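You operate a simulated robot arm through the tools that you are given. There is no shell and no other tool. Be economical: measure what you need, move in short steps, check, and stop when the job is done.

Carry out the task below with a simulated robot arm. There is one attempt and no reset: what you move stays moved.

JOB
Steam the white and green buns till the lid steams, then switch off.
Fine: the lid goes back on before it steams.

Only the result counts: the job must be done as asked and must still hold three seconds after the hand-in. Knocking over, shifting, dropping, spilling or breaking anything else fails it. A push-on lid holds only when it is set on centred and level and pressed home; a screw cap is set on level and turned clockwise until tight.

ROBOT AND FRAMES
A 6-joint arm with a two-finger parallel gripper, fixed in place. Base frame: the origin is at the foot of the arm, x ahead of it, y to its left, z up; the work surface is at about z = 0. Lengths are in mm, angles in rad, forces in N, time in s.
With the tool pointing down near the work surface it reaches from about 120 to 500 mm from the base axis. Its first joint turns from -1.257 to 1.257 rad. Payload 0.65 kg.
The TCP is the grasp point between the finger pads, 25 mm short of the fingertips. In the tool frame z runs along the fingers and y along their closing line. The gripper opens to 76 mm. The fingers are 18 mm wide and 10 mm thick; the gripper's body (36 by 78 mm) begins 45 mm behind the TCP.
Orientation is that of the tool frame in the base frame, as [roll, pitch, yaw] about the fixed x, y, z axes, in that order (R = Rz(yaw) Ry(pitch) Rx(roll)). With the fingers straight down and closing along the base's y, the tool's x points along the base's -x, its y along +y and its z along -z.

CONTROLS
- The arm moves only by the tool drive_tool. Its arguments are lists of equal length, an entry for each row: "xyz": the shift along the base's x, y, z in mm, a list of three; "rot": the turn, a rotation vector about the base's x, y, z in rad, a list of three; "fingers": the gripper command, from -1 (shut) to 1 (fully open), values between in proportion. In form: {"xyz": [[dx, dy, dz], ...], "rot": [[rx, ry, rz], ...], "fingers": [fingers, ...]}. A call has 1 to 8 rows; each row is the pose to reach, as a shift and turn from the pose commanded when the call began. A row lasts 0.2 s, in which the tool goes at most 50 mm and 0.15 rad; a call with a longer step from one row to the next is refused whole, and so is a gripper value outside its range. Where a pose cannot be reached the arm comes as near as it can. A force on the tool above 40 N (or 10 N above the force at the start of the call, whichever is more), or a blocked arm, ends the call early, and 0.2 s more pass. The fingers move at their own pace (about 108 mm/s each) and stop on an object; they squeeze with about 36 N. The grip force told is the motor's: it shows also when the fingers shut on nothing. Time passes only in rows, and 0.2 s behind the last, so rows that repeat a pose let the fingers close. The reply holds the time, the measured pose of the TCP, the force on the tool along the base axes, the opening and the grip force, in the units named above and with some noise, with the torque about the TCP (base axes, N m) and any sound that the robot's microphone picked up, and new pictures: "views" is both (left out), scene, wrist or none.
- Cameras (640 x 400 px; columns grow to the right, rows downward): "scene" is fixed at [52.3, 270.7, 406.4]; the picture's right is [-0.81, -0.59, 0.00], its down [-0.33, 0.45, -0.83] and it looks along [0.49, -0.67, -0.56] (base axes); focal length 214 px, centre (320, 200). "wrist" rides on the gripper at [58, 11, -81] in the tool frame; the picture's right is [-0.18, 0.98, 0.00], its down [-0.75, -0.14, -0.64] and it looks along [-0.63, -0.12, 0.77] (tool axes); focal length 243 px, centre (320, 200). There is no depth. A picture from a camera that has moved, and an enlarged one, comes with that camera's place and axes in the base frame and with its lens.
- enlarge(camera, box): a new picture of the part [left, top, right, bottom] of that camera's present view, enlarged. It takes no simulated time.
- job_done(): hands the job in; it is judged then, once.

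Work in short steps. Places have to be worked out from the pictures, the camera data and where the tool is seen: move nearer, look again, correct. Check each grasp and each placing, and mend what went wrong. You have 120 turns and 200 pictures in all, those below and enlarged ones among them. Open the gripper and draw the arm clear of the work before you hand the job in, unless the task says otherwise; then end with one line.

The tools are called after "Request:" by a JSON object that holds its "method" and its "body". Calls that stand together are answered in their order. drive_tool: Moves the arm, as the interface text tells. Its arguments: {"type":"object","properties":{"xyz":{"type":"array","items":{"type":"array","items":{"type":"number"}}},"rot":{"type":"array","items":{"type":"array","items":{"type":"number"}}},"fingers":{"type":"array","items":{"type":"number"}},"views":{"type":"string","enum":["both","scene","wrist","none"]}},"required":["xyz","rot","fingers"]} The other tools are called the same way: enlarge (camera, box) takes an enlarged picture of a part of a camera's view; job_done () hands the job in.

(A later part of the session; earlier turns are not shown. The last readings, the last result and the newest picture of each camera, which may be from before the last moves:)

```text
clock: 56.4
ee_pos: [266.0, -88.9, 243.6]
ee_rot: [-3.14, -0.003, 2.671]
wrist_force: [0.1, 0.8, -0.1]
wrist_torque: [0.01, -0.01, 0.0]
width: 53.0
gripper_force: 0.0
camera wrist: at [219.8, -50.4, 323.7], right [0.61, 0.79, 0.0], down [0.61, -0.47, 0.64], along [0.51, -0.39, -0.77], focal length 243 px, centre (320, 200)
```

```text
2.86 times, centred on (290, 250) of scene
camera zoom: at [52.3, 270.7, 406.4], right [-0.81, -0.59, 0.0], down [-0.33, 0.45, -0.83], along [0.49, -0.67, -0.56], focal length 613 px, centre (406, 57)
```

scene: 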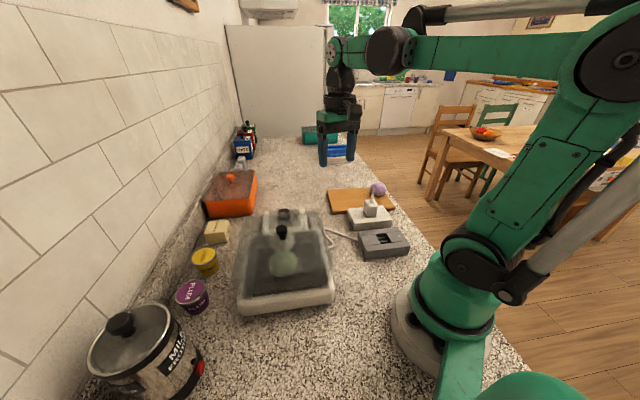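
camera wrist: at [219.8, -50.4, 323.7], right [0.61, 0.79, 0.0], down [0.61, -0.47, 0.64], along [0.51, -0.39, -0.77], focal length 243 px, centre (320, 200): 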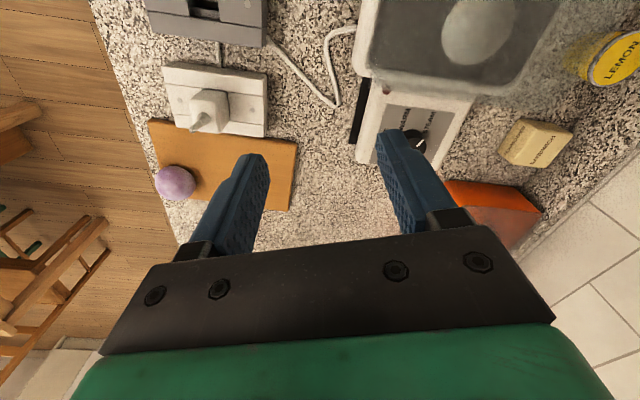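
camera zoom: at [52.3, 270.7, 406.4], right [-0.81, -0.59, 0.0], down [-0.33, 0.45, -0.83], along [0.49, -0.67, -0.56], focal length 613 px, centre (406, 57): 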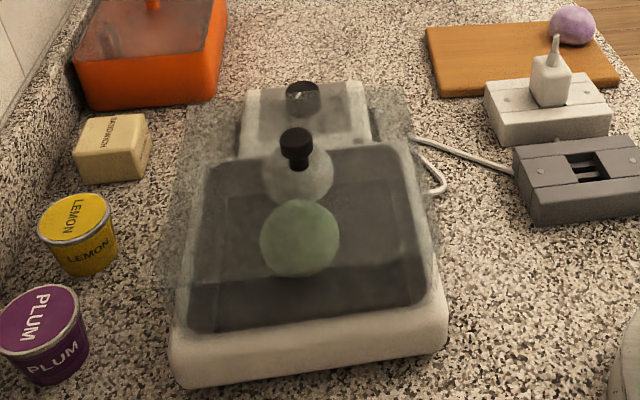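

The lid is seated with the buns visible inside. Now a closer look at the plug and both sockets, from above at the block angle.

Request:
{"method": "drive_tool", "body": {"xyz": [[-11, -32, -20], [-22, -65, -40], [-33, -97, -60], [-44, -129, -78], [-44, -129, -78]], "rot": [[0, 0, -0.12], [0, 0, -0.24], [0, 0, -0.36], [0, 0, -0.442], [0, 0, -0.442]], "fingers": [0.6, 0.6, 0.6, 0.6, 0.6]}}

Request:
{"method": "enlarge", "body": {"camera": "wrist", "box": [200, 0, 440, 180]}}

Request:
{"method": "enlarge", "body": {"camera": "scene", "box": [330, 180, 426, 270]}}

```text
clock: 57.5
ee_pos: [221.7, -213.4, 161.8]
ee_rot: [-3.141, -0.005, 2.23]
wrist_force: [-0.1, 0.7, 0.3]
wrist_torque: [-0.02, 0.02, -0.02]
width: 60.5
gripper_force: 0.1
camera wrist: at [194.7, -160.3, 243.4], right [0.89, 0.46, 0.0], down [0.35, -0.68, 0.64], along [0.29, -0.57, -0.77], focal length 243 px, centre (320, 200)
```

scene: 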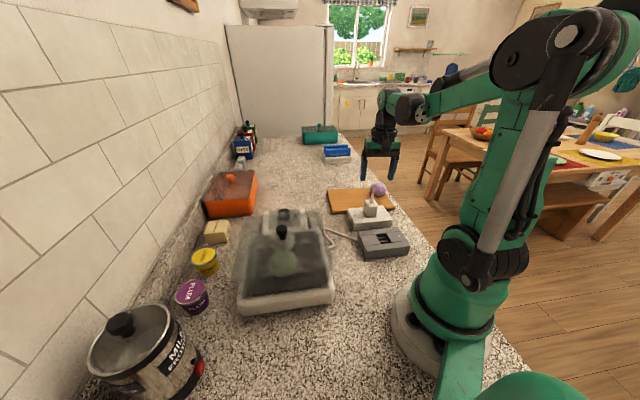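
wrist: 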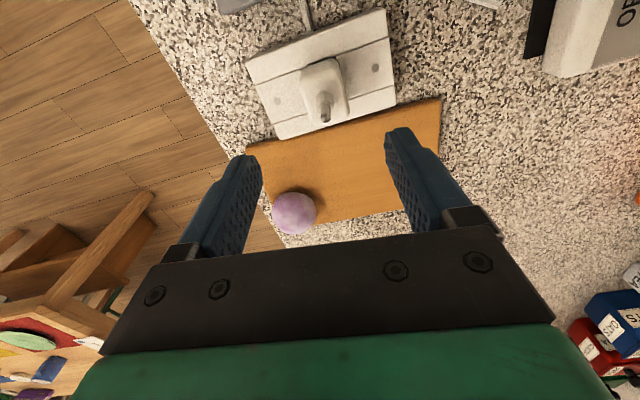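

```text
2.22 times, centred on (320, 90) of wrist
camera zoom: at [194.7, -160.3, 243.4], right [0.89, 0.46, 0.0], down [0.35, -0.68, 0.64], along [0.29, -0.57, -0.77], focal length 539 px, centre (320, 444)
```

zoom: 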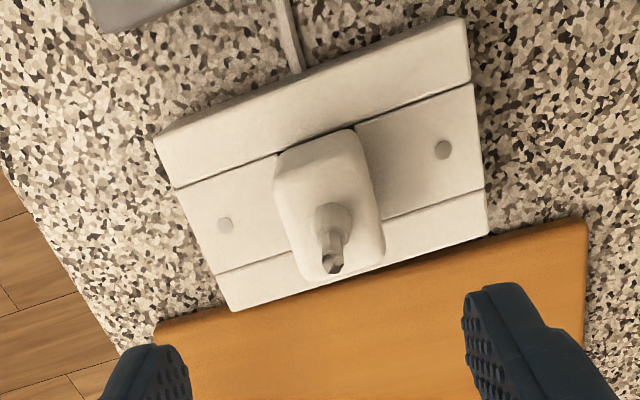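

```text
4.44 times, centred on (378, 225) of scene
camera zoom: at [52.3, 270.7, 406.4], right [-0.81, -0.59, 0.0], down [-0.33, 0.45, -0.83], along [0.49, -0.67, -0.56], focal length 953 px, centre (62, 89)
```

zoom: 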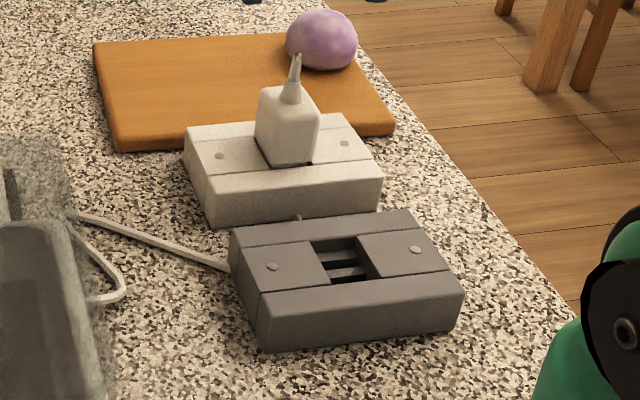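

The plug is at about (223.5, -208.5), centred in the white block, which lies at 45°. The grey socket's recess is near (155, -139). I'll align and descend around the plug body.

Request:
{"method": "drive_tool", "body": {"xyz": [[1.8, 4.5, 0], [1.8, 4.5, -25], [1.8, 4.5, -45], [1.8, 4.5, -45]], "rot": [[0, 0, 0.126], [0, 0, 0.126], [0, 0, 0.126], [0, 0, 0.126]], "fingers": [0.6, 0.6, 0.6, 0.6]}}

Request:
{"method": "enlarge", "body": {"camera": "scene", "box": [330, 160, 426, 260]}}

```text
clock: 58.5
ee_pos: [224.9, -208.1, 118.4]
ee_rot: [3.141, -0.005, 2.356]
wrist_force: [-0.6, -0.7, 0.5]
wrist_torque: [0.03, -0.01, -0.03]
width: 60.6
gripper_force: 0.0
camera wrist: at [191.6, -158.0, 199.0], right [0.82, 0.57, 0.0], down [0.44, -0.63, 0.64], along [0.36, -0.53, -0.77], focal length 243 px, centre (320, 200)
```

scene: 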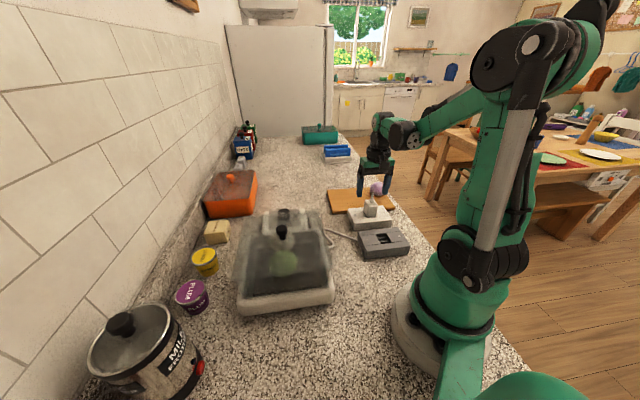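
wrist: 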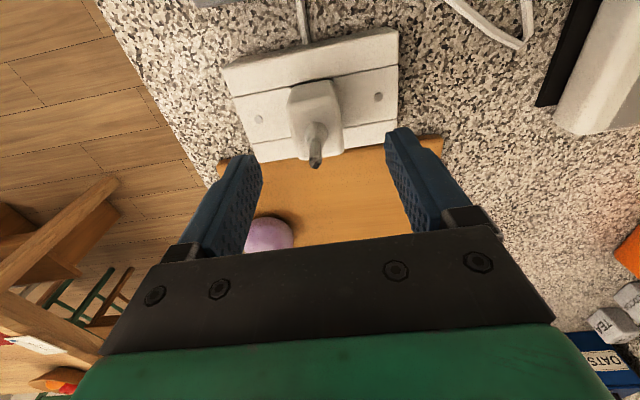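

```text
4.00 times, centred on (378, 210) of scene
camera zoom: at [52.3, 270.7, 406.4], right [-0.81, -0.59, 0.0], down [-0.33, 0.45, -0.83], along [0.49, -0.67, -0.56], focal length 858 px, centre (88, 160)
```

zoom: 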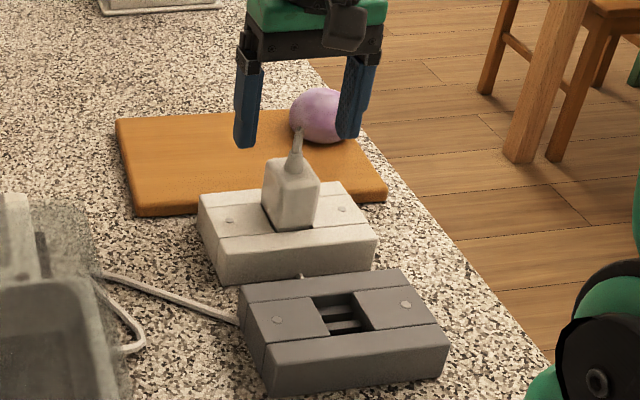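

Aligned. I'll lower so the tips stay just above the block top, then grip the plug body.

Request:
{"method": "drive_tool", "body": {"xyz": [[-1.5, 0, -25], [-1.5, 0, -48], [-1.5, 0, -58], [-1.5, 0, -58], [-1.5, 0, -58], [-1.5, 0, -58]], "rot": [[0, 0, 0], [0, 0, 0], [0, 0, 0], [0, 0, 0], [0, 0, 0], [0, 0, 0]], "fingers": [0.6, 0.6, 0.6, 0.6, -1, -1]}}

Request:
{"method": "enlarge", "body": {"camera": "scene", "box": [330, 160, 426, 260]}}

```text
clock: 60.0
ee_pos: [224.3, -209.7, 61.4]
ee_rot: [3.141, -0.006, 2.356]
wrist_force: [0.6, 0.0, -6.1]
wrist_torque: [0.0, -0.02, 0.01]
width: 29.3
gripper_force: 36.1
camera wrist: at [190.7, -159.8, 142.6], right [0.83, 0.56, 0.0], down [0.43, -0.63, 0.64], along [0.36, -0.53, -0.77], focal length 243 px, centre (320, 200)
```

scene: 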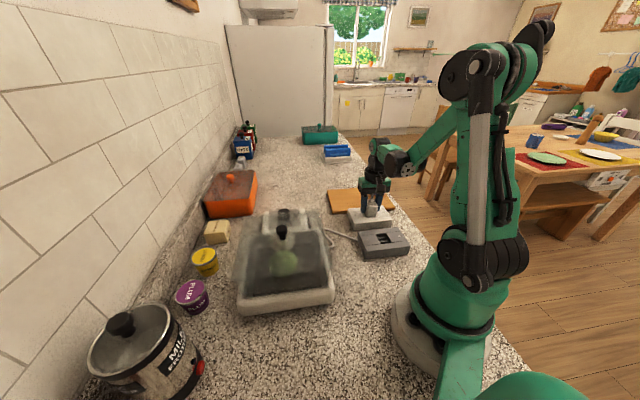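
wrist: 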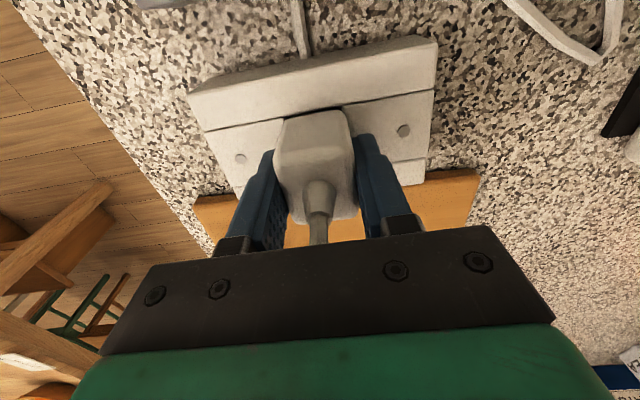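

```text
4.00 times, centred on (378, 210) of scene
camera zoom: at [52.3, 270.7, 406.4], right [-0.81, -0.59, 0.0], down [-0.33, 0.45, -0.83], along [0.49, -0.67, -0.56], focal length 858 px, centre (88, 160)
```

zoom: 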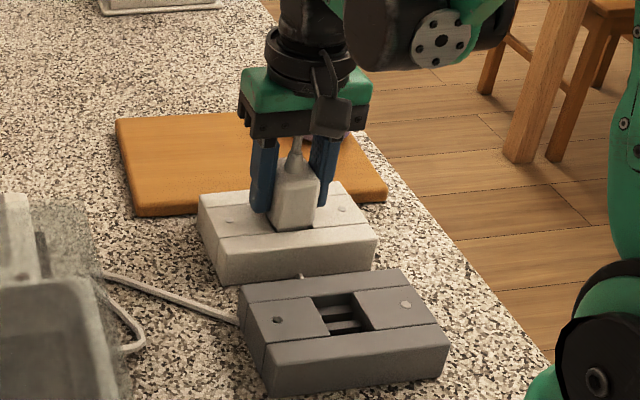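

Gripped at 29.3 mm. I'll pull the plug straight up, watching that the block stays put.

Request:
{"method": "drive_tool", "body": {"xyz": [[0, 0, 4], [0, 0, 8], [0, 0, 14], [0, 0, 22], [0, 0, 32], [0, 0, 45], [0, 0, 45]], "rot": [[0, 0, 0], [0, 0, 0], [0, 0, 0], [0, 0, 0], [0, 0, 0], [0, 0, 0], [0, 0, 0]], "fingers": [-1, -1, -1, -1, -1, -1, -1]}}

Request:
{"method": "enlarge", "body": {"camera": "scene", "box": [330, 160, 426, 260]}}

```text
clock: 61.5
ee_pos: [223.3, -208.5, 107.8]
ee_rot: [-3.141, -0.004, 2.356]
wrist_force: [-0.4, -0.4, -0.8]
wrist_torque: [-0.01, 0.01, 0.0]
width: 29.2
gripper_force: 35.5
camera wrist: at [190.4, -158.7, 188.3], right [0.83, 0.56, 0.0], down [0.43, -0.63, 0.64], along [0.36, -0.53, -0.77], focal length 243 px, centre (320, 200)
```

scene: 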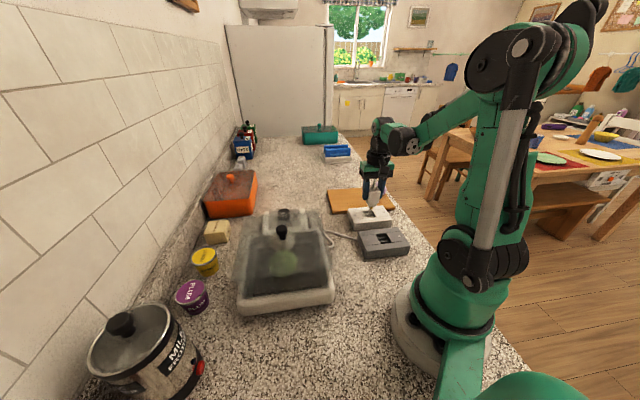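
wrist: 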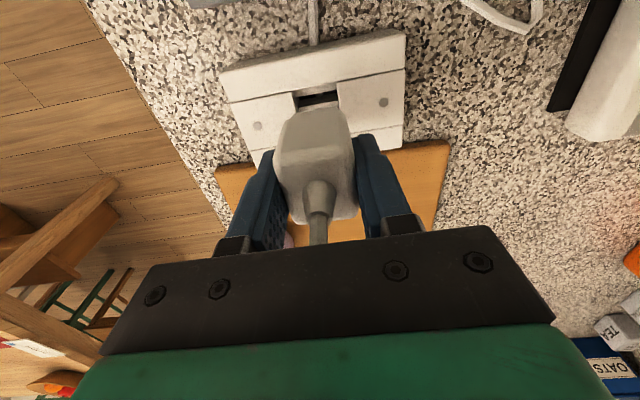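

```text
4.00 times, centred on (378, 210) of scene
camera zoom: at [52.3, 270.7, 406.4], right [-0.81, -0.59, 0.0], down [-0.33, 0.45, -0.83], along [0.49, -0.67, -0.56], focal length 858 px, centre (88, 160)
```

zoom: 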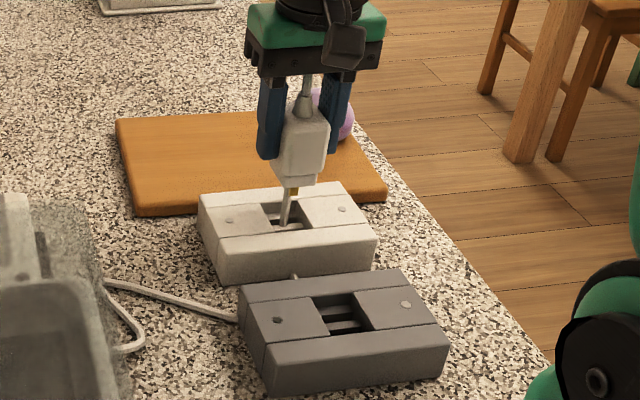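

The plug with its pins is out and the white block hasn't moved. I'll shift to above the grey socket, by roughly (-72, +72), and check.

Request:
{"method": "drive_tool", "body": {"xyz": [[0, 0, 20], [-24, 24, 20], [-48, 48, 20], [-72, 72, 20], [-72, 72, 20]], "rot": [[0, 0, 0], [0, 0, 0], [0, 0, 0], [0, 0, 0], [0, 0, 0]], "fingers": [-1, -1, -1, -1, -1]}}

Request:
{"method": "enlarge", "body": {"camera": "scene", "box": [330, 180, 426, 270]}}

Request:
{"method": "enlarge", "body": {"camera": "wrist", "box": [200, 0, 440, 180]}}

```text
clock: 62.8
ee_pos: [153.1, -139.0, 126.1]
ee_rot: [-3.141, -0.005, 2.356]
wrist_force: [0.0, -0.7, -0.5]
wrist_torque: [-0.01, -0.04, 0.0]
width: 29.2
gripper_force: 35.6
camera wrist: at [119.1, -89.3, 207.7], right [0.82, 0.57, 0.0], down [0.43, -0.63, 0.64], along [0.36, -0.53, -0.77], focal length 243 px, centre (320, 200)
```

scene: 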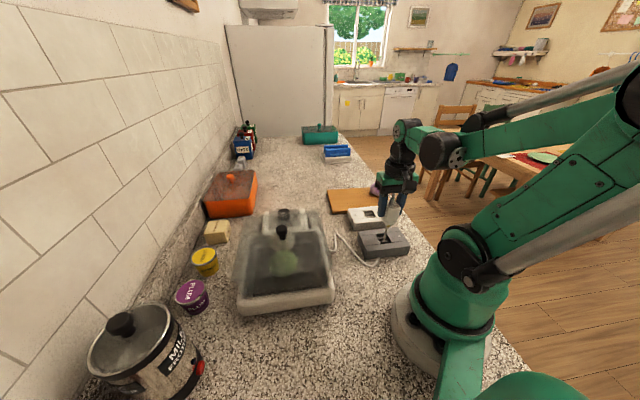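
wrist: 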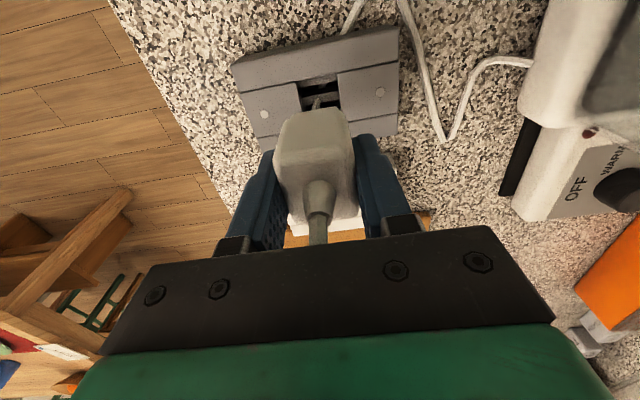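

```text
4.44 times, centred on (378, 225) of scene
camera zoom: at [52.3, 270.7, 406.4], right [-0.81, -0.59, 0.0], down [-0.33, 0.45, -0.83], along [0.49, -0.67, -0.56], focal length 953 px, centre (62, 89)
```

zoom: 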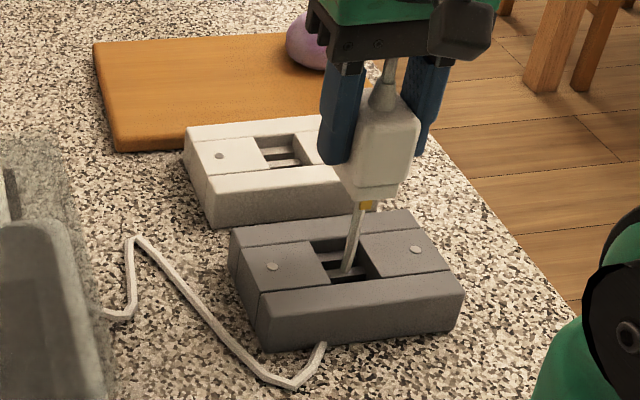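

```text
2.22 times, centred on (320, 90) of wrist
camera zoom: at [119.1, -89.3, 207.7], right [0.82, 0.57, 0.0], down [0.43, -0.63, 0.64], along [0.36, -0.53, -0.77], focal length 539 px, centre (320, 444)
```

zoom: 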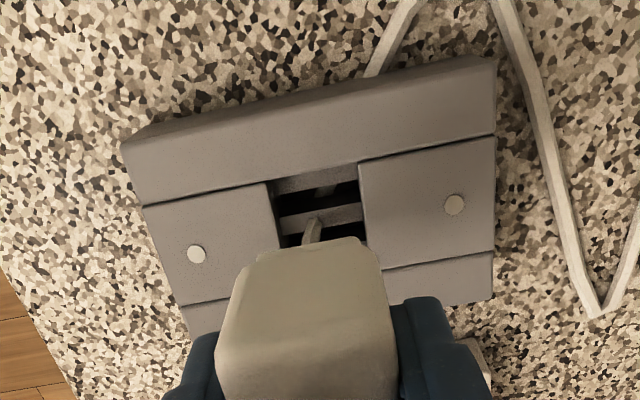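

The cord moved with the plug, so this is the steamer's own plug. Averaging the estimates, I'm within about 1–2 mm of the grey recess. I'll lower partway and check.

Request:
{"method": "drive_tool", "body": {"xyz": [[0.3, -0.8, -20], [0.3, -0.8, -32], [0.3, -0.8, -40], [0.3, -0.8, -40]], "rot": [[0, 0, 0], [0, 0, 0], [0, 0, 0], [0, 0, 0]], "fingers": [-1, -1, -1, -1], "views": "none"}}

Request:
{"method": "enlarge", "body": {"camera": "scene", "box": [350, 190, 422, 260]}}

Request:
{"method": "enlarge", "body": {"camera": "wrist", "box": [200, 0, 440, 180]}}

```text
clock: 63.8
ee_pos: [152.4, -140.3, 88.6]
ee_rot: [-3.141, -0.005, 2.357]
wrist_force: [0.1, 0.0, -0.5]
wrist_torque: [0.03, 0.02, 0.01]
width: 29.1
gripper_force: 36.1
```

```text
5.71 times, centred on (386, 225) of scene
camera zoom: at [52.3, 270.7, 406.4], right [-0.81, -0.59, 0.0], down [-0.33, 0.45, -0.83], along [0.49, -0.67, -0.56], focal length 1226 px, centre (-57, 57)
```

zoom: 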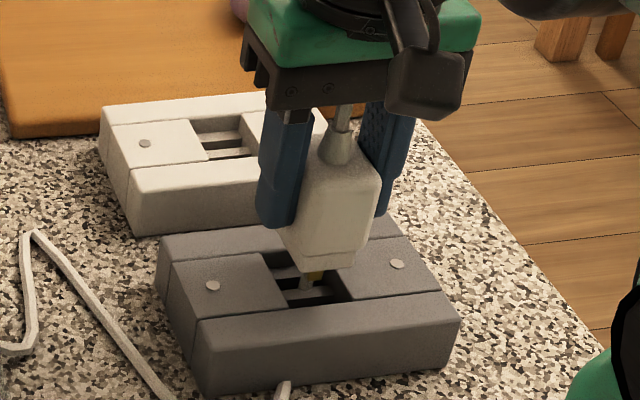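

```text
2.22 times, centred on (320, 90) of wrist
camera zoom: at [119.7, -89.6, 168.8], right [0.83, 0.56, 0.0], down [0.43, -0.63, 0.64], along [0.36, -0.53, -0.77], focal length 539 px, centre (320, 444)
```

zoom: 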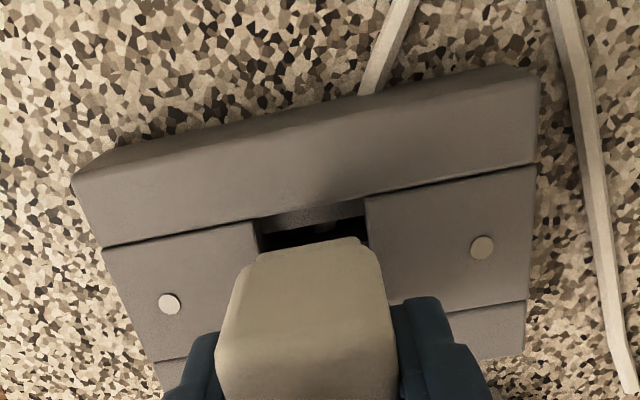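

Laterally it lines up with the recess. I'll make a 1 mm correction and lower slowly toward the seat height of about 61.

Request:
{"method": "drive_tool", "body": {"xyz": [[-0.8, 0.6, -6], [-0.8, 0.6, -10], [-0.8, 0.6, -14], [-0.8, 0.6, -17], [-0.8, 0.6, -20], [-0.8, 0.6, -23], [-0.8, 0.6, -25]], "rot": [[0, 0, 0], [0, 0, 0], [0, 0, 0], [0, 0, 0], [0, 0, 0], [0, 0, 0], [0, 0, 0]], "fingers": [-1, -1, -1, -1, -1, -1, -1], "views": "none"}}

Request:
{"method": "enlarge", "body": {"camera": "scene", "box": [350, 190, 422, 260]}}

Request:
{"method": "enlarge", "body": {"camera": "wrist", "box": [200, 0, 440, 180]}}

```text
clock: 65.3
ee_pos: [151.5, -137.5, 61.7]
ee_rot: [-3.14, -0.003, 2.357]
wrist_force: [1.1, 0.2, -4.7]
wrist_torque: [0.11, 0.07, -0.02]
width: 29.3
gripper_force: 36.0
```

```text
5.71 times, centred on (386, 225) of scene
camera zoom: at [52.3, 270.7, 406.4], right [-0.81, -0.59, 0.0], down [-0.33, 0.45, -0.83], along [0.49, -0.67, -0.56], focal length 1226 px, centre (-57, 57)
```

zoom: 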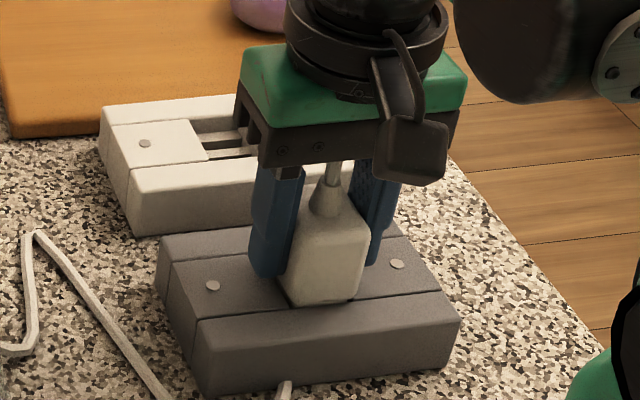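

```text
2.22 times, centred on (320, 90) of wrist
camera zoom: at [118.2, -87.9, 143.0], right [0.83, 0.56, 0.0], down [0.43, -0.63, 0.64], along [0.36, -0.53, -0.77], focal length 539 px, centre (320, 444)
```

zoom: 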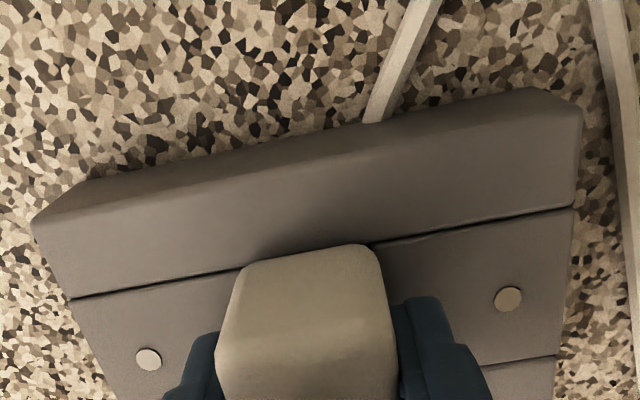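

It is in to the same depth as before. I'll check the steamer's lamp.

Request:
{"method": "enlarge", "body": {"camera": "scene", "box": [240, 190, 352, 280]}}

Request:
{"method": "drive_tool", "body": {"xyz": [[0, 0, -1.5], [0, 0, -2.5], [0, 0, -2.5]], "rot": [[0, 0, 0], [0, 0, 0], [0, 0, 0]], "fingers": [-1, -1, -1], "views": "none"}}

Request:
{"method": "enlarge", "body": {"camera": "scene", "box": [240, 190, 352, 280]}}

```text
4.44 times, centred on (296, 235) of scene
camera zoom: at [52.3, 270.7, 406.4], right [-0.81, -0.59, 0.0], down [-0.33, 0.45, -0.83], along [0.49, -0.67, -0.56], focal length 953 px, centre (427, 44)
```

zoom: 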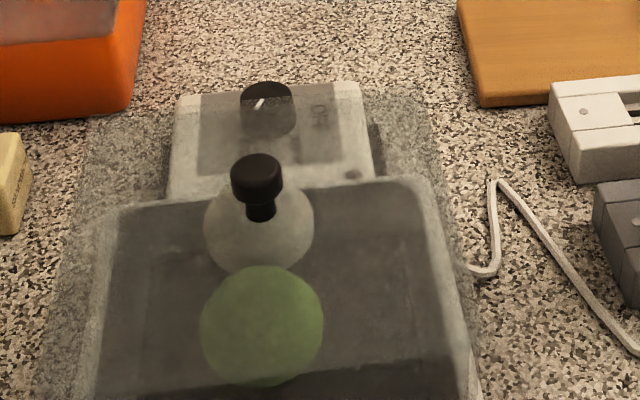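

```text
clock: 66.2
ee_pos: [152.1, -137.9, 58.8]
ee_rot: [3.14, -0.005, 2.357]
wrist_force: [4.9, 8.4, 29.0]
wrist_torque: [0.14, -0.1, 0.0]
width: 29.3
gripper_force: 36.3
```

```text
4.44 times, centred on (296, 235) of scene
camera zoom: at [52.3, 270.7, 406.4], right [-0.81, -0.59, 0.0], down [-0.33, 0.45, -0.83], along [0.49, -0.67, -0.56], focal length 953 px, centre (427, 44)
```

zoom: 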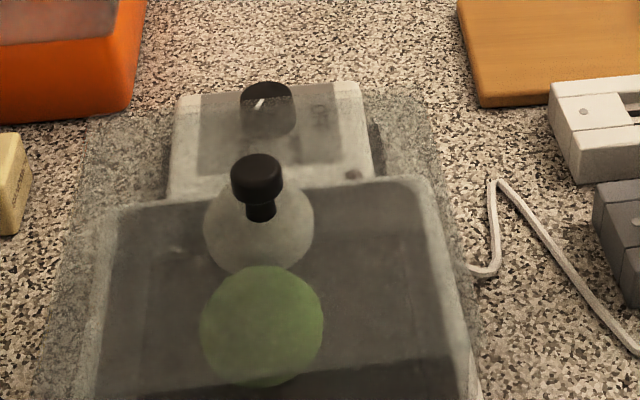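

The plug is pressed home but the lamp looks dark from here. I'll release, rise and look at the panel from nearby.

Request:
{"method": "drive_tool", "body": {"xyz": [[0, 0, 2], [0, 0, 2], [0, 0, 2], [0, 0, 30], [0, 0, 75], [20, 10, 120], [50, 30, 140], [85, 50, 140]], "rot": [[0, 0, 0], [0, 0, 0], [0, 0, 0], [0, 0, 0], [0, 0, 0], [0, 0, 0], [0, 0, 0], [0, 0, 0]], "fingers": [-1, 0.4, 0.4, 0.4, 0.4, 0.4, 0.4, 0.4]}}

Request:
{"method": "enlarge", "body": {"camera": "wrist", "box": [300, 0, 600, 200]}}

Request:
{"method": "enlarge", "body": {"camera": "scene", "box": [220, 180, 430, 320]}}

```text
refused: row 6 steps farther than a row can; nothing moved
```

```text
2.00 times, centred on (450, 100) of wrist
camera zoom: at [118.2, -88.4, 140.7], right [0.82, 0.57, 0.0], down [0.43, -0.63, 0.64], along [0.36, -0.53, -0.77], focal length 485 px, centre (60, 400)
```

zoom: 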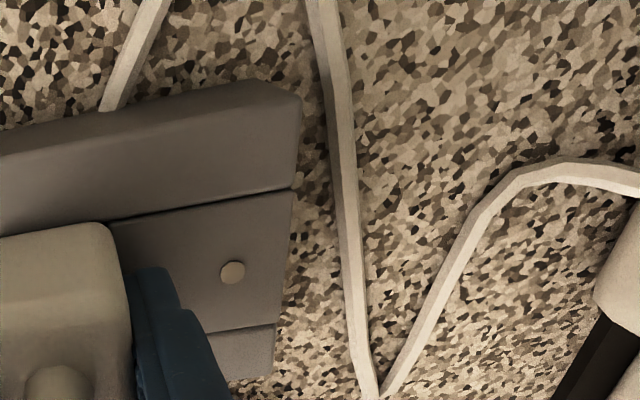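

```text
2.86 times, centred on (325, 250) of scene
camera zoom: at [52.3, 270.7, 406.4], right [-0.81, -0.59, 0.0], down [-0.33, 0.45, -0.83], along [0.49, -0.67, -0.56], focal length 613 px, centre (306, 57)
```

zoom: 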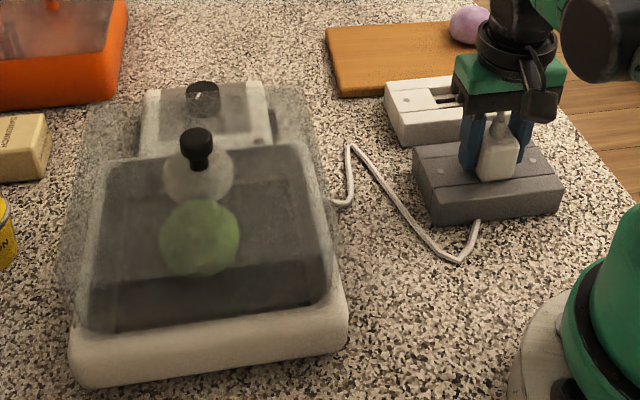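

Request:
{"method": "drive_tool", "body": {"xyz": [[0, 0, 2], [0, 0, 2], [0, 0, 2], [0, 0, 30], [0, 0, 75], [15, 8, 115], [45, 26, 140], [85, 50, 140]], "rot": [[0, 0, 0], [0, 0, 0], [0, 0, 0], [0, 0, 0], [0, 0, 0], [0, 0, 0], [0, 0, 0], [0, 0, 0]], "fingers": [-1, 0.4, 0.4, 0.4, 0.4, 0.4, 0.4, 0.4]}}

Request:
{"method": "enlarge", "body": {"camera": "wrist", "box": [300, 0, 600, 200]}}

Request:
{"method": "enlarge", "body": {"camera": "scene", "box": [220, 180, 430, 320]}}

```text
clock: 68.0
ee_pos: [237.1, -90.8, 201.9]
ee_rot: [-3.141, -0.006, 2.357]
wrist_force: [0.0, -0.1, -0.2]
wrist_torque: [0.01, -0.02, 0.02]
width: 53.3
gripper_force: 0.0
camera wrist: at [202.5, -40.9, 282.2], right [0.83, 0.56, 0.0], down [0.43, -0.63, 0.64], along [0.36, -0.53, -0.77], focal length 243 px, centre (320, 200)
```

scene: 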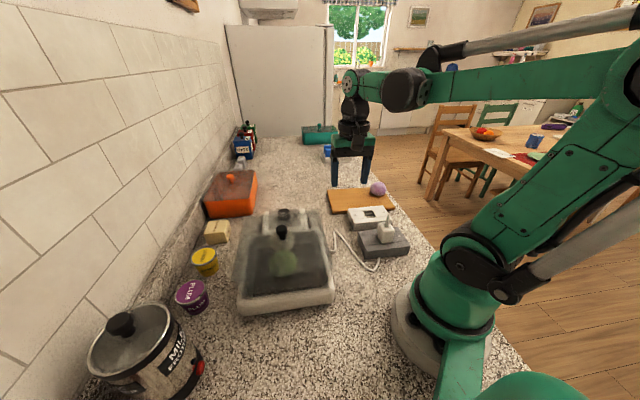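
wrist: 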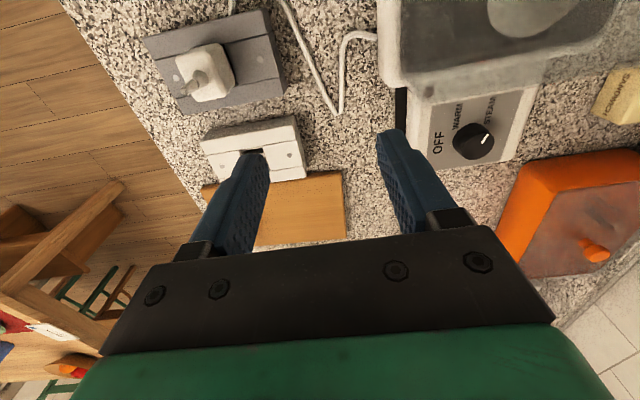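

```text
2.00 times, centred on (450, 100) of wrist
camera zoom: at [202.5, -40.9, 282.2], right [0.83, 0.56, 0.0], down [0.43, -0.63, 0.64], along [0.36, -0.53, -0.77], focal length 485 px, centre (60, 400)
```

zoom: 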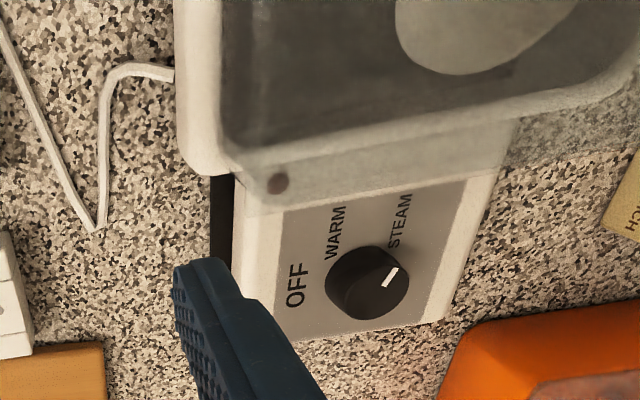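

```text
2.86 times, centred on (325, 250) of scene
camera zoom: at [52.3, 270.7, 406.4], right [-0.81, -0.59, 0.0], down [-0.33, 0.45, -0.83], along [0.49, -0.67, -0.56], focal length 613 px, centre (306, 57)
```

zoom: 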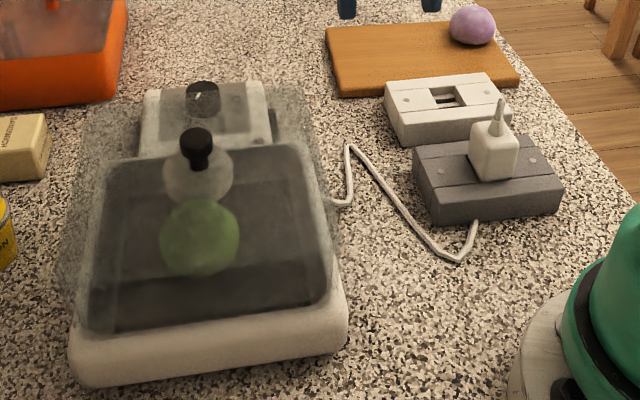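

The dial mark sits accurately on STEAM (102° against 101°) and the plug is fully in. I'll wait a little and watch the lid and lamp.

Request:
{"method": "drive_tool", "body": {"xyz": [[10, 10, 0], [20, 20, 0], [20, 20, 0], [20, 20, 0], [20, 20, 0], [20, 20, 0], [20, 20, 0], [20, 20, 0]], "rot": [[0, 0, 0], [0, 0, 0], [0, 0, 0], [0, 0, 0], [0, 0, 0], [0, 0, 0], [0, 0, 0], [0, 0, 0]], "fingers": [0.4, 0.4, 0.4, 0.4, 0.4, 0.4, 0.4, 0.4], "views": "none"}}

Request:
{"method": "enlarge", "body": {"camera": "wrist", "box": [280, 0, 520, 180]}}

Request:
{"method": "enlarge", "body": {"camera": "scene", "box": [220, 180, 430, 320]}}

```text
clock: 69.8
ee_pos: [256.4, -69.6, 200.3]
ee_rot: [-3.141, -0.004, 2.357]
wrist_force: [-0.2, 0.8, -0.6]
wrist_torque: [0.0, 0.03, -0.01]
width: 53.2
gripper_force: 0.1
```

```text
2.22 times, centred on (400, 90) of wrist
camera zoom: at [222.9, -19.0, 281.5], right [0.83, 0.56, 0.0], down [0.43, -0.63, 0.64], along [0.36, -0.53, -0.77], focal length 539 px, centre (142, 444)
```

zoom: 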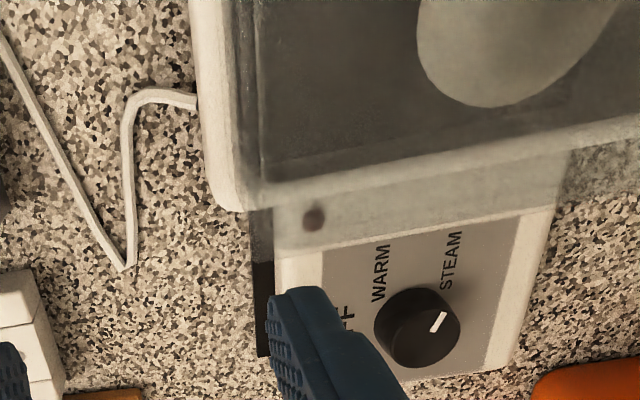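

```text
2.86 times, centred on (325, 250) of scene
camera zoom: at [52.3, 270.7, 406.4], right [-0.81, -0.59, 0.0], down [-0.33, 0.45, -0.83], along [0.49, -0.67, -0.56], focal length 613 px, centre (306, 57)
```

zoom: 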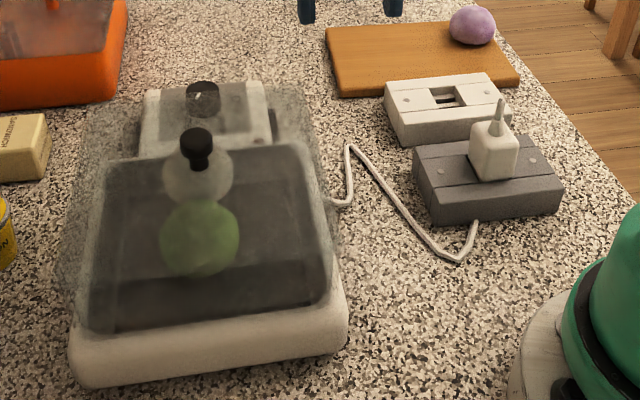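

Nothing yet. I'll wait longer before drawing a conclusion.

Request:
{"method": "drive_tool", "body": {"xyz": [[0, 0, 0], [0, 0, 0], [0, 0, 0], [0, 0, 0], [0, 0, 0], [0, 0, 0], [0, 0, 0], [0, 0, 0]], "rot": [[0, 0, 0], [0, 0, 0], [0, 0, 0], [0, 0, 0], [0, 0, 0], [0, 0, 0], [0, 0, 0], [0, 0, 0]], "fingers": [0.4, 0.4, 0.4, 0.4, 0.4, 0.4, 0.4, 0.4], "views": "none"}}

Request:
{"method": "drive_tool", "body": {"xyz": [[0, 0, 0], [0, 0, 0], [0, 0, 0], [0, 0, 0], [0, 0, 0], [0, 0, 0], [0, 0, 0], [0, 0, 0]], "rot": [[0, 0, 0], [0, 0, 0], [0, 0, 0], [0, 0, 0], [0, 0, 0], [0, 0, 0], [0, 0, 0], [0, 0, 0]], "fingers": [0.4, 0.4, 0.4, 0.4, 0.4, 0.4, 0.4, 0.4], "views": "wrist"}}

Request:
{"method": "enlarge", "body": {"camera": "scene", "box": [220, 180, 430, 320]}}

```text
clock: 71.5
ee_pos: [256.3, -69.0, 199.9]
ee_rot: [3.141, -0.006, 2.356]
wrist_force: [-0.6, 0.5, 0.9]
wrist_torque: [0.03, 0.02, 0.03]
width: 52.9
gripper_force: 0.1
```

```text
clock: 73.3
ee_pos: [256.3, -69.5, 201.4]
ee_rot: [3.14, -0.007, 2.356]
wrist_force: [0.5, 0.4, 0.4]
wrist_torque: [0.01, 0.02, -0.01]
width: 53.2
gripper_force: 0.1
camera wrist: at [222.9, -19.0, 281.5], right [0.83, 0.56, 0.0], down [0.43, -0.63, 0.64], along [0.36, -0.53, -0.77], focal length 243 px, centre (320, 200)
```

wrist: 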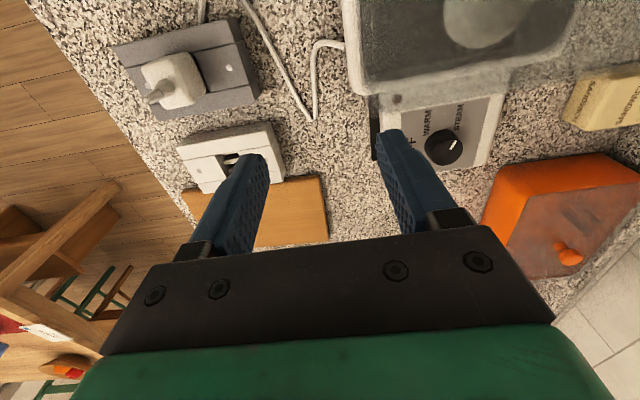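

```text
2.86 times, centred on (325, 250) of scene
camera zoom: at [52.3, 270.7, 406.4], right [-0.81, -0.59, 0.0], down [-0.33, 0.45, -0.83], along [0.49, -0.67, -0.56], focal length 613 px, centre (306, 57)
```

zoom: 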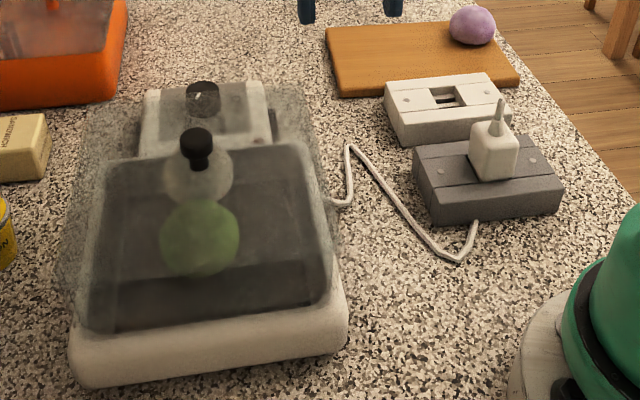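

Still no lamp after 8 s. I'll go to the dial and test a full OFF → STEAM cycle now that the plug is in the other socket.

Request:
{"method": "drive_tool", "body": {"xyz": [[45, 7, 0], [90, 14, 0], [125, 20, -10], [142, 22, -45], [142, 22, -90], [142, 22, -128], [142, 22, -128], [142, 22, -128]], "rot": [[0, 0, 0], [0, 0, 0], [0, 0, 0], [0, 0, 0], [0, 0, 0], [0, 0, 0], [0, 0, 0], [0, 0, 0]], "fingers": [0.6, 0.6, 0.6, 0.6, 0.6, 0.6, -1, -1], "views": "wrist"}}

```text
clock: 75.2
ee_pos: [399.6, -46.0, 71.0]
ee_rot: [3.136, -0.005, 2.358]
wrist_force: [13.8, 9.6, -9.6]
wrist_torque: [0.42, -0.14, 0.0]
width: 32.4
gripper_force: 45.2
camera wrist: at [365.7, 3.7, 152.1], right [0.82, 0.57, 0.0], down [0.43, -0.64, 0.64], along [0.36, -0.53, -0.77], focal length 243 px, centre (320, 200)
```

wrist: 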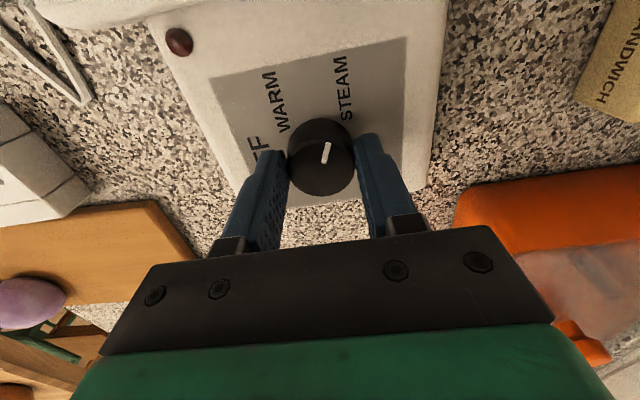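

I have the dial, with the lamp plainly unlit. I'll centre and turn counter-clockwise toward OFF.

Request:
{"method": "drive_tool", "body": {"xyz": [[1.3, 1, 0], [1.3, 1, 0], [1.3, 1, 0], [1.3, 1, 0], [1.3, 1, 0], [1.3, 1, 0], [1.3, 1, 0], [1.3, 1, 0]], "rot": [[0, 0, 0.14], [0, 0, 0.28], [0, 0, 0.42], [0, 0, 0.56], [0, 0, 0.7], [0, 0, 0.84], [0, 0, 0.98], [0, 0, 1.12]], "fingers": [-1, -1, -1, -1, -1, -1, -1, -1], "views": "wrist"}}

```text
clock: 77.0
ee_pos: [400.8, -47.4, 70.4]
ee_rot: [-3.136, -0.006, -2.805]
wrist_force: [2.9, -33.9, 9.1]
wrist_torque: [-1.03, 0.18, -0.54]
width: 31.7
gripper_force: 44.9
camera wrist: at [341.7, -54.3, 152.5], right [-0.15, 0.99, -0.01], down [0.76, 0.12, 0.64], along [0.63, 0.09, -0.77], focal length 243 px, centre (320, 200)
```

wrist: 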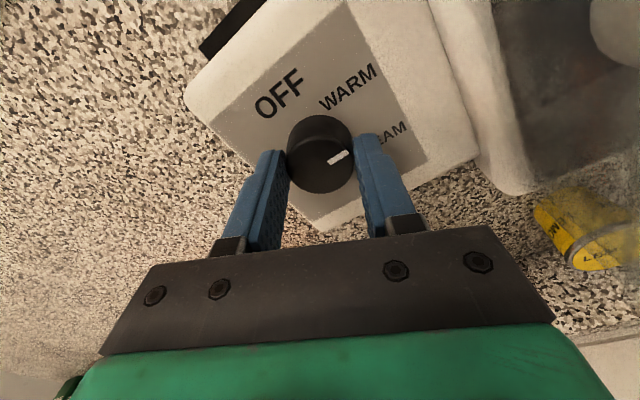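

The dial came back to its starting angle and then the fingers slipped, so that angle is probably a stop. I'll regrip centred and turn clockwise, farther than before.

Request:
{"method": "drive_tool", "body": {"xyz": [[-2, -1, 0], [-2, -1, 0], [-2, -1, 0], [-2, -1, 0], [-2, -1, 0]], "rot": [[0, 0, 0], [0, 0, 0], [0, 0, 0], [0, 0, 0], [0, 0, 0]], "fingers": [0, 0, 0, -1, -1], "views": "wrist"}}

Request:
{"method": "enlarge", "body": {"camera": "wrist", "box": [220, 20, 420, 220]}}

```text
clock: 78.2
ee_pos: [397.9, -47.8, 71.1]
ee_rot: [-3.136, -0.003, -2.809]
wrist_force: [19.8, -32.9, -6.5]
wrist_torque: [-0.28, -0.93, -0.08]
width: 31.9
gripper_force: 44.0
camera wrist: at [339.6, -55.1, 152.0], right [-0.15, 0.99, -0.01], down [0.76, 0.12, 0.64], along [0.64, 0.09, -0.77], focal length 243 px, centre (320, 200)
```

wrist: 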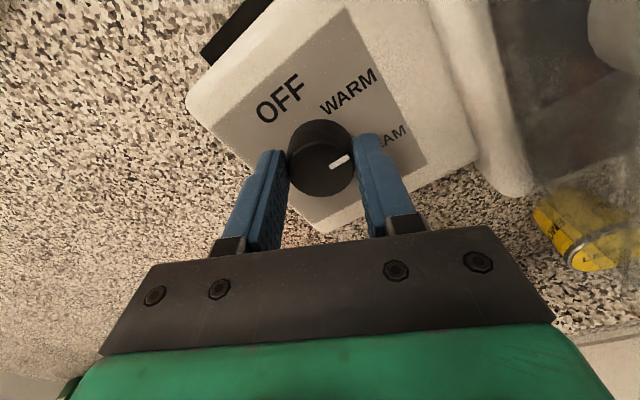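

```text
2.00 times, centred on (320, 120) of wrist
camera zoom: at [339.6, -55.1, 152.0], right [-0.15, 0.99, -0.01], down [0.76, 0.12, 0.64], along [0.64, 0.09, -0.77], focal length 485 px, centre (320, 360)
```

zoom: 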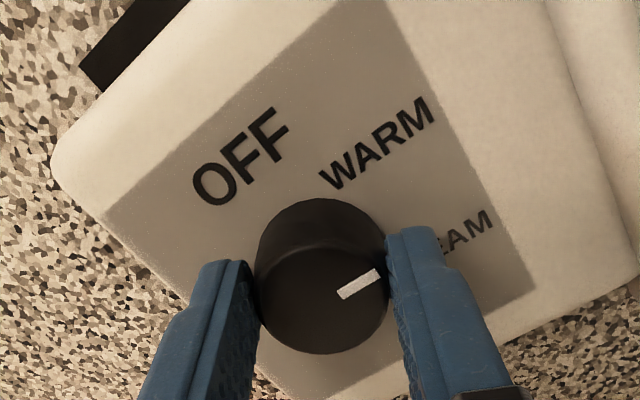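

The mark is at about 129°, its starting angle. I'll relieve the side load and turn clockwise.

Request:
{"method": "drive_tool", "body": {"xyz": [[1.5, -3.5, 0], [1.5, -3.5, 0], [1.5, -3.5, 0], [1.5, -3.5, 0], [1.5, -3.5, 0], [1.5, -3.5, 0], [1.5, -3.5, 0], [1.5, -3.5, 0]], "rot": [[0, 0, 0], [0, 0, -0.14], [0, 0, -0.28], [0, 0, -0.42], [0, 0, -0.56], [0, 0, -0.7], [0, 0, -0.84], [0, 0, -0.98]], "fingers": [-1, -1, -1, -1, -1, -1, -1, -1], "views": "wrist"}}

Request:
{"method": "enlarge", "body": {"camera": "wrist", "box": [180, 0, 420, 200]}}

```text
clock: 80.0
ee_pos: [400.2, -46.8, 71.3]
ee_rot: [3.135, -0.012, 2.498]
wrist_force: [-13.7, 38.8, -7.0]
wrist_torque: [0.95, 0.51, 0.03]
width: 31.7
gripper_force: 44.8
camera wrist: at [360.1, -2.9, 153.0], right [0.74, 0.67, 0.0], down [0.52, -0.57, 0.63], along [0.43, -0.47, -0.77], focal length 243 px, centre (320, 200)
```

wrist: 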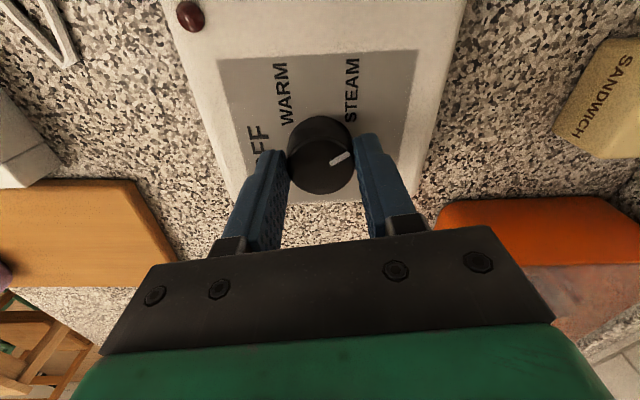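

```text
2.00 times, centred on (300, 100) of wrist
camera zoom: at [360.1, -2.9, 153.0], right [0.74, 0.67, 0.0], down [0.52, -0.57, 0.63], along [0.43, -0.47, -0.77], focal length 485 px, centre (360, 400)
```

zoom: 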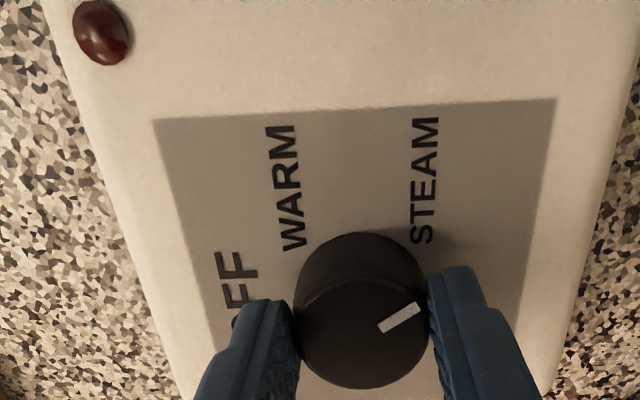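

The dial has now turned past the STEAM label, to about 65°, with the lamp still dark. I'll relieve the side load and keep turning clockwise to find the true end.

Request:
{"method": "drive_tool", "body": {"xyz": [[-1, 2.5, 0], [-1, 2.5, 0], [-1, 2.5, 0], [-1, 2.5, 0], [-1, 2.5, 0], [-1, 2.5, 0], [-1, 2.5, 0], [-1, 2.5, 0]], "rot": [[0, 0, -0.14], [0, 0, -0.28], [0, 0, -0.42], [0, 0, -0.56], [0, 0, -0.7], [0, 0, -0.84], [0, 0, -0.98], [0, 0, -1.1]], "fingers": [-1, -1, -1, -1, -1, -1, -1, -1], "views": "wrist"}}

Request:
{"method": "enlarge", "body": {"camera": "wrist", "box": [180, 0, 420, 200]}}

```text
clock: 81.3
ee_pos: [400.5, -46.7, 71.1]
ee_rot: [3.131, -0.005, 1.755]
wrist_force: [0.3, 0.4, 8.2]
wrist_torque: [-0.04, 0.0, 0.0]
width: 31.7
gripper_force: 44.4
stopped in row 6: the force on the tool passed its limit at 53 N (the readings are from after the stop); the commanded pose is now the measured one
camera wrist: at [399.8, 13.6, 152.7], right [1.0, 0.0, 0.01], down [-0.01, -0.77, 0.64], along [0.0, -0.64, -0.77], focal length 243 px, centre (320, 200)
```

wrist: 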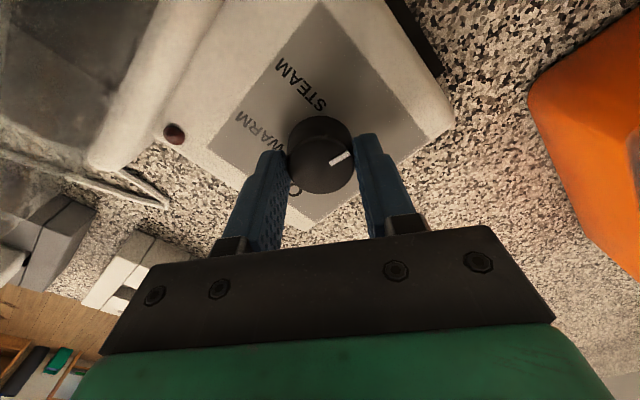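

```text
2.00 times, centred on (300, 100) of wrist
camera zoom: at [399.8, 13.6, 152.7], right [1.0, 0.0, 0.01], down [-0.01, -0.77, 0.64], along [0.0, -0.64, -0.77], focal length 485 px, centre (360, 400)
```

zoom: 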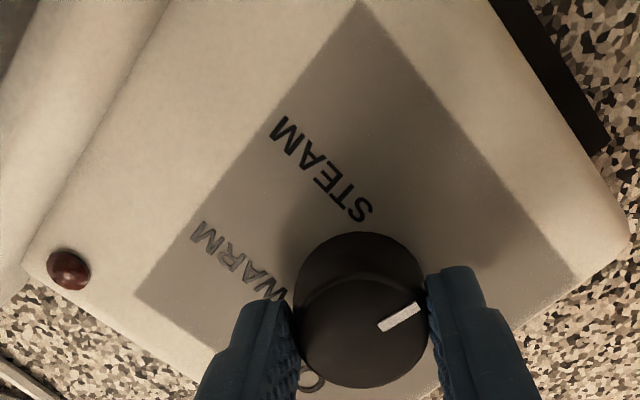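

The dial turns freely clockwise, now to about 20°, and stops only at its starting angle. So the knob may be offset from its labels, with the starting angle as the real OFF, putting STEAM near 0°. I'll turn on to the end and check the lamp.

Request:
{"method": "drive_tool", "body": {"xyz": [[0, 0, 0], [0, 0, 0], [0, 0, 0], [0, 0, 0], [0, 0, 0]], "rot": [[0, 0, -0.12], [0, 0, -0.24], [0, 0, -0.34], [0, 0, -0.4], [0, 0, -0.4]], "fingers": [-1, -1, -1, -1, -1], "views": "wrist"}}

Request:
{"method": "enlarge", "body": {"camera": "wrist", "box": [100, 0, 420, 200]}}

```text
clock: 82.5
ee_pos: [400.4, -46.0, 69.7]
ee_rot: [3.133, -0.004, 1.353]
wrist_force: [0.8, 0.4, 0.4]
wrist_torque: [-0.19, -0.02, 0.66]
width: 31.4
gripper_force: 44.5
camera wrist: at [423.4, 9.2, 152.6], right [0.92, -0.39, 0.01], down [-0.31, -0.71, 0.64], along [-0.25, -0.59, -0.77], focal length 243 px, centre (320, 200)
```

wrist: 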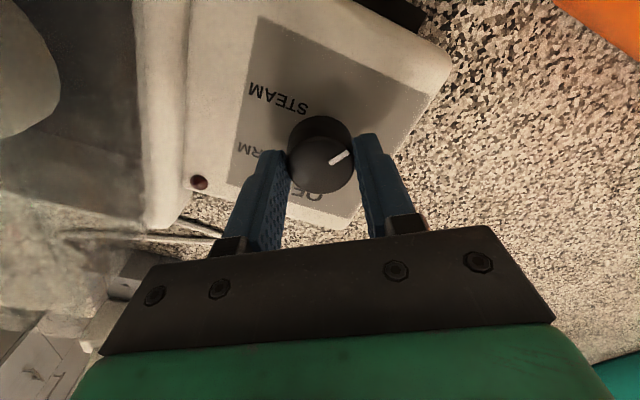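

```text
2.00 times, centred on (260, 100) of wrist
camera zoom: at [423.4, 9.2, 152.6], right [0.92, -0.39, 0.01], down [-0.31, -0.71, 0.64], along [-0.25, -0.59, -0.77], focal length 485 px, centre (440, 400)
```

zoom: 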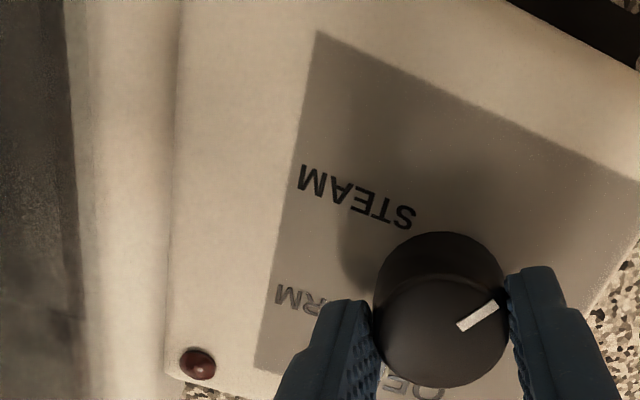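

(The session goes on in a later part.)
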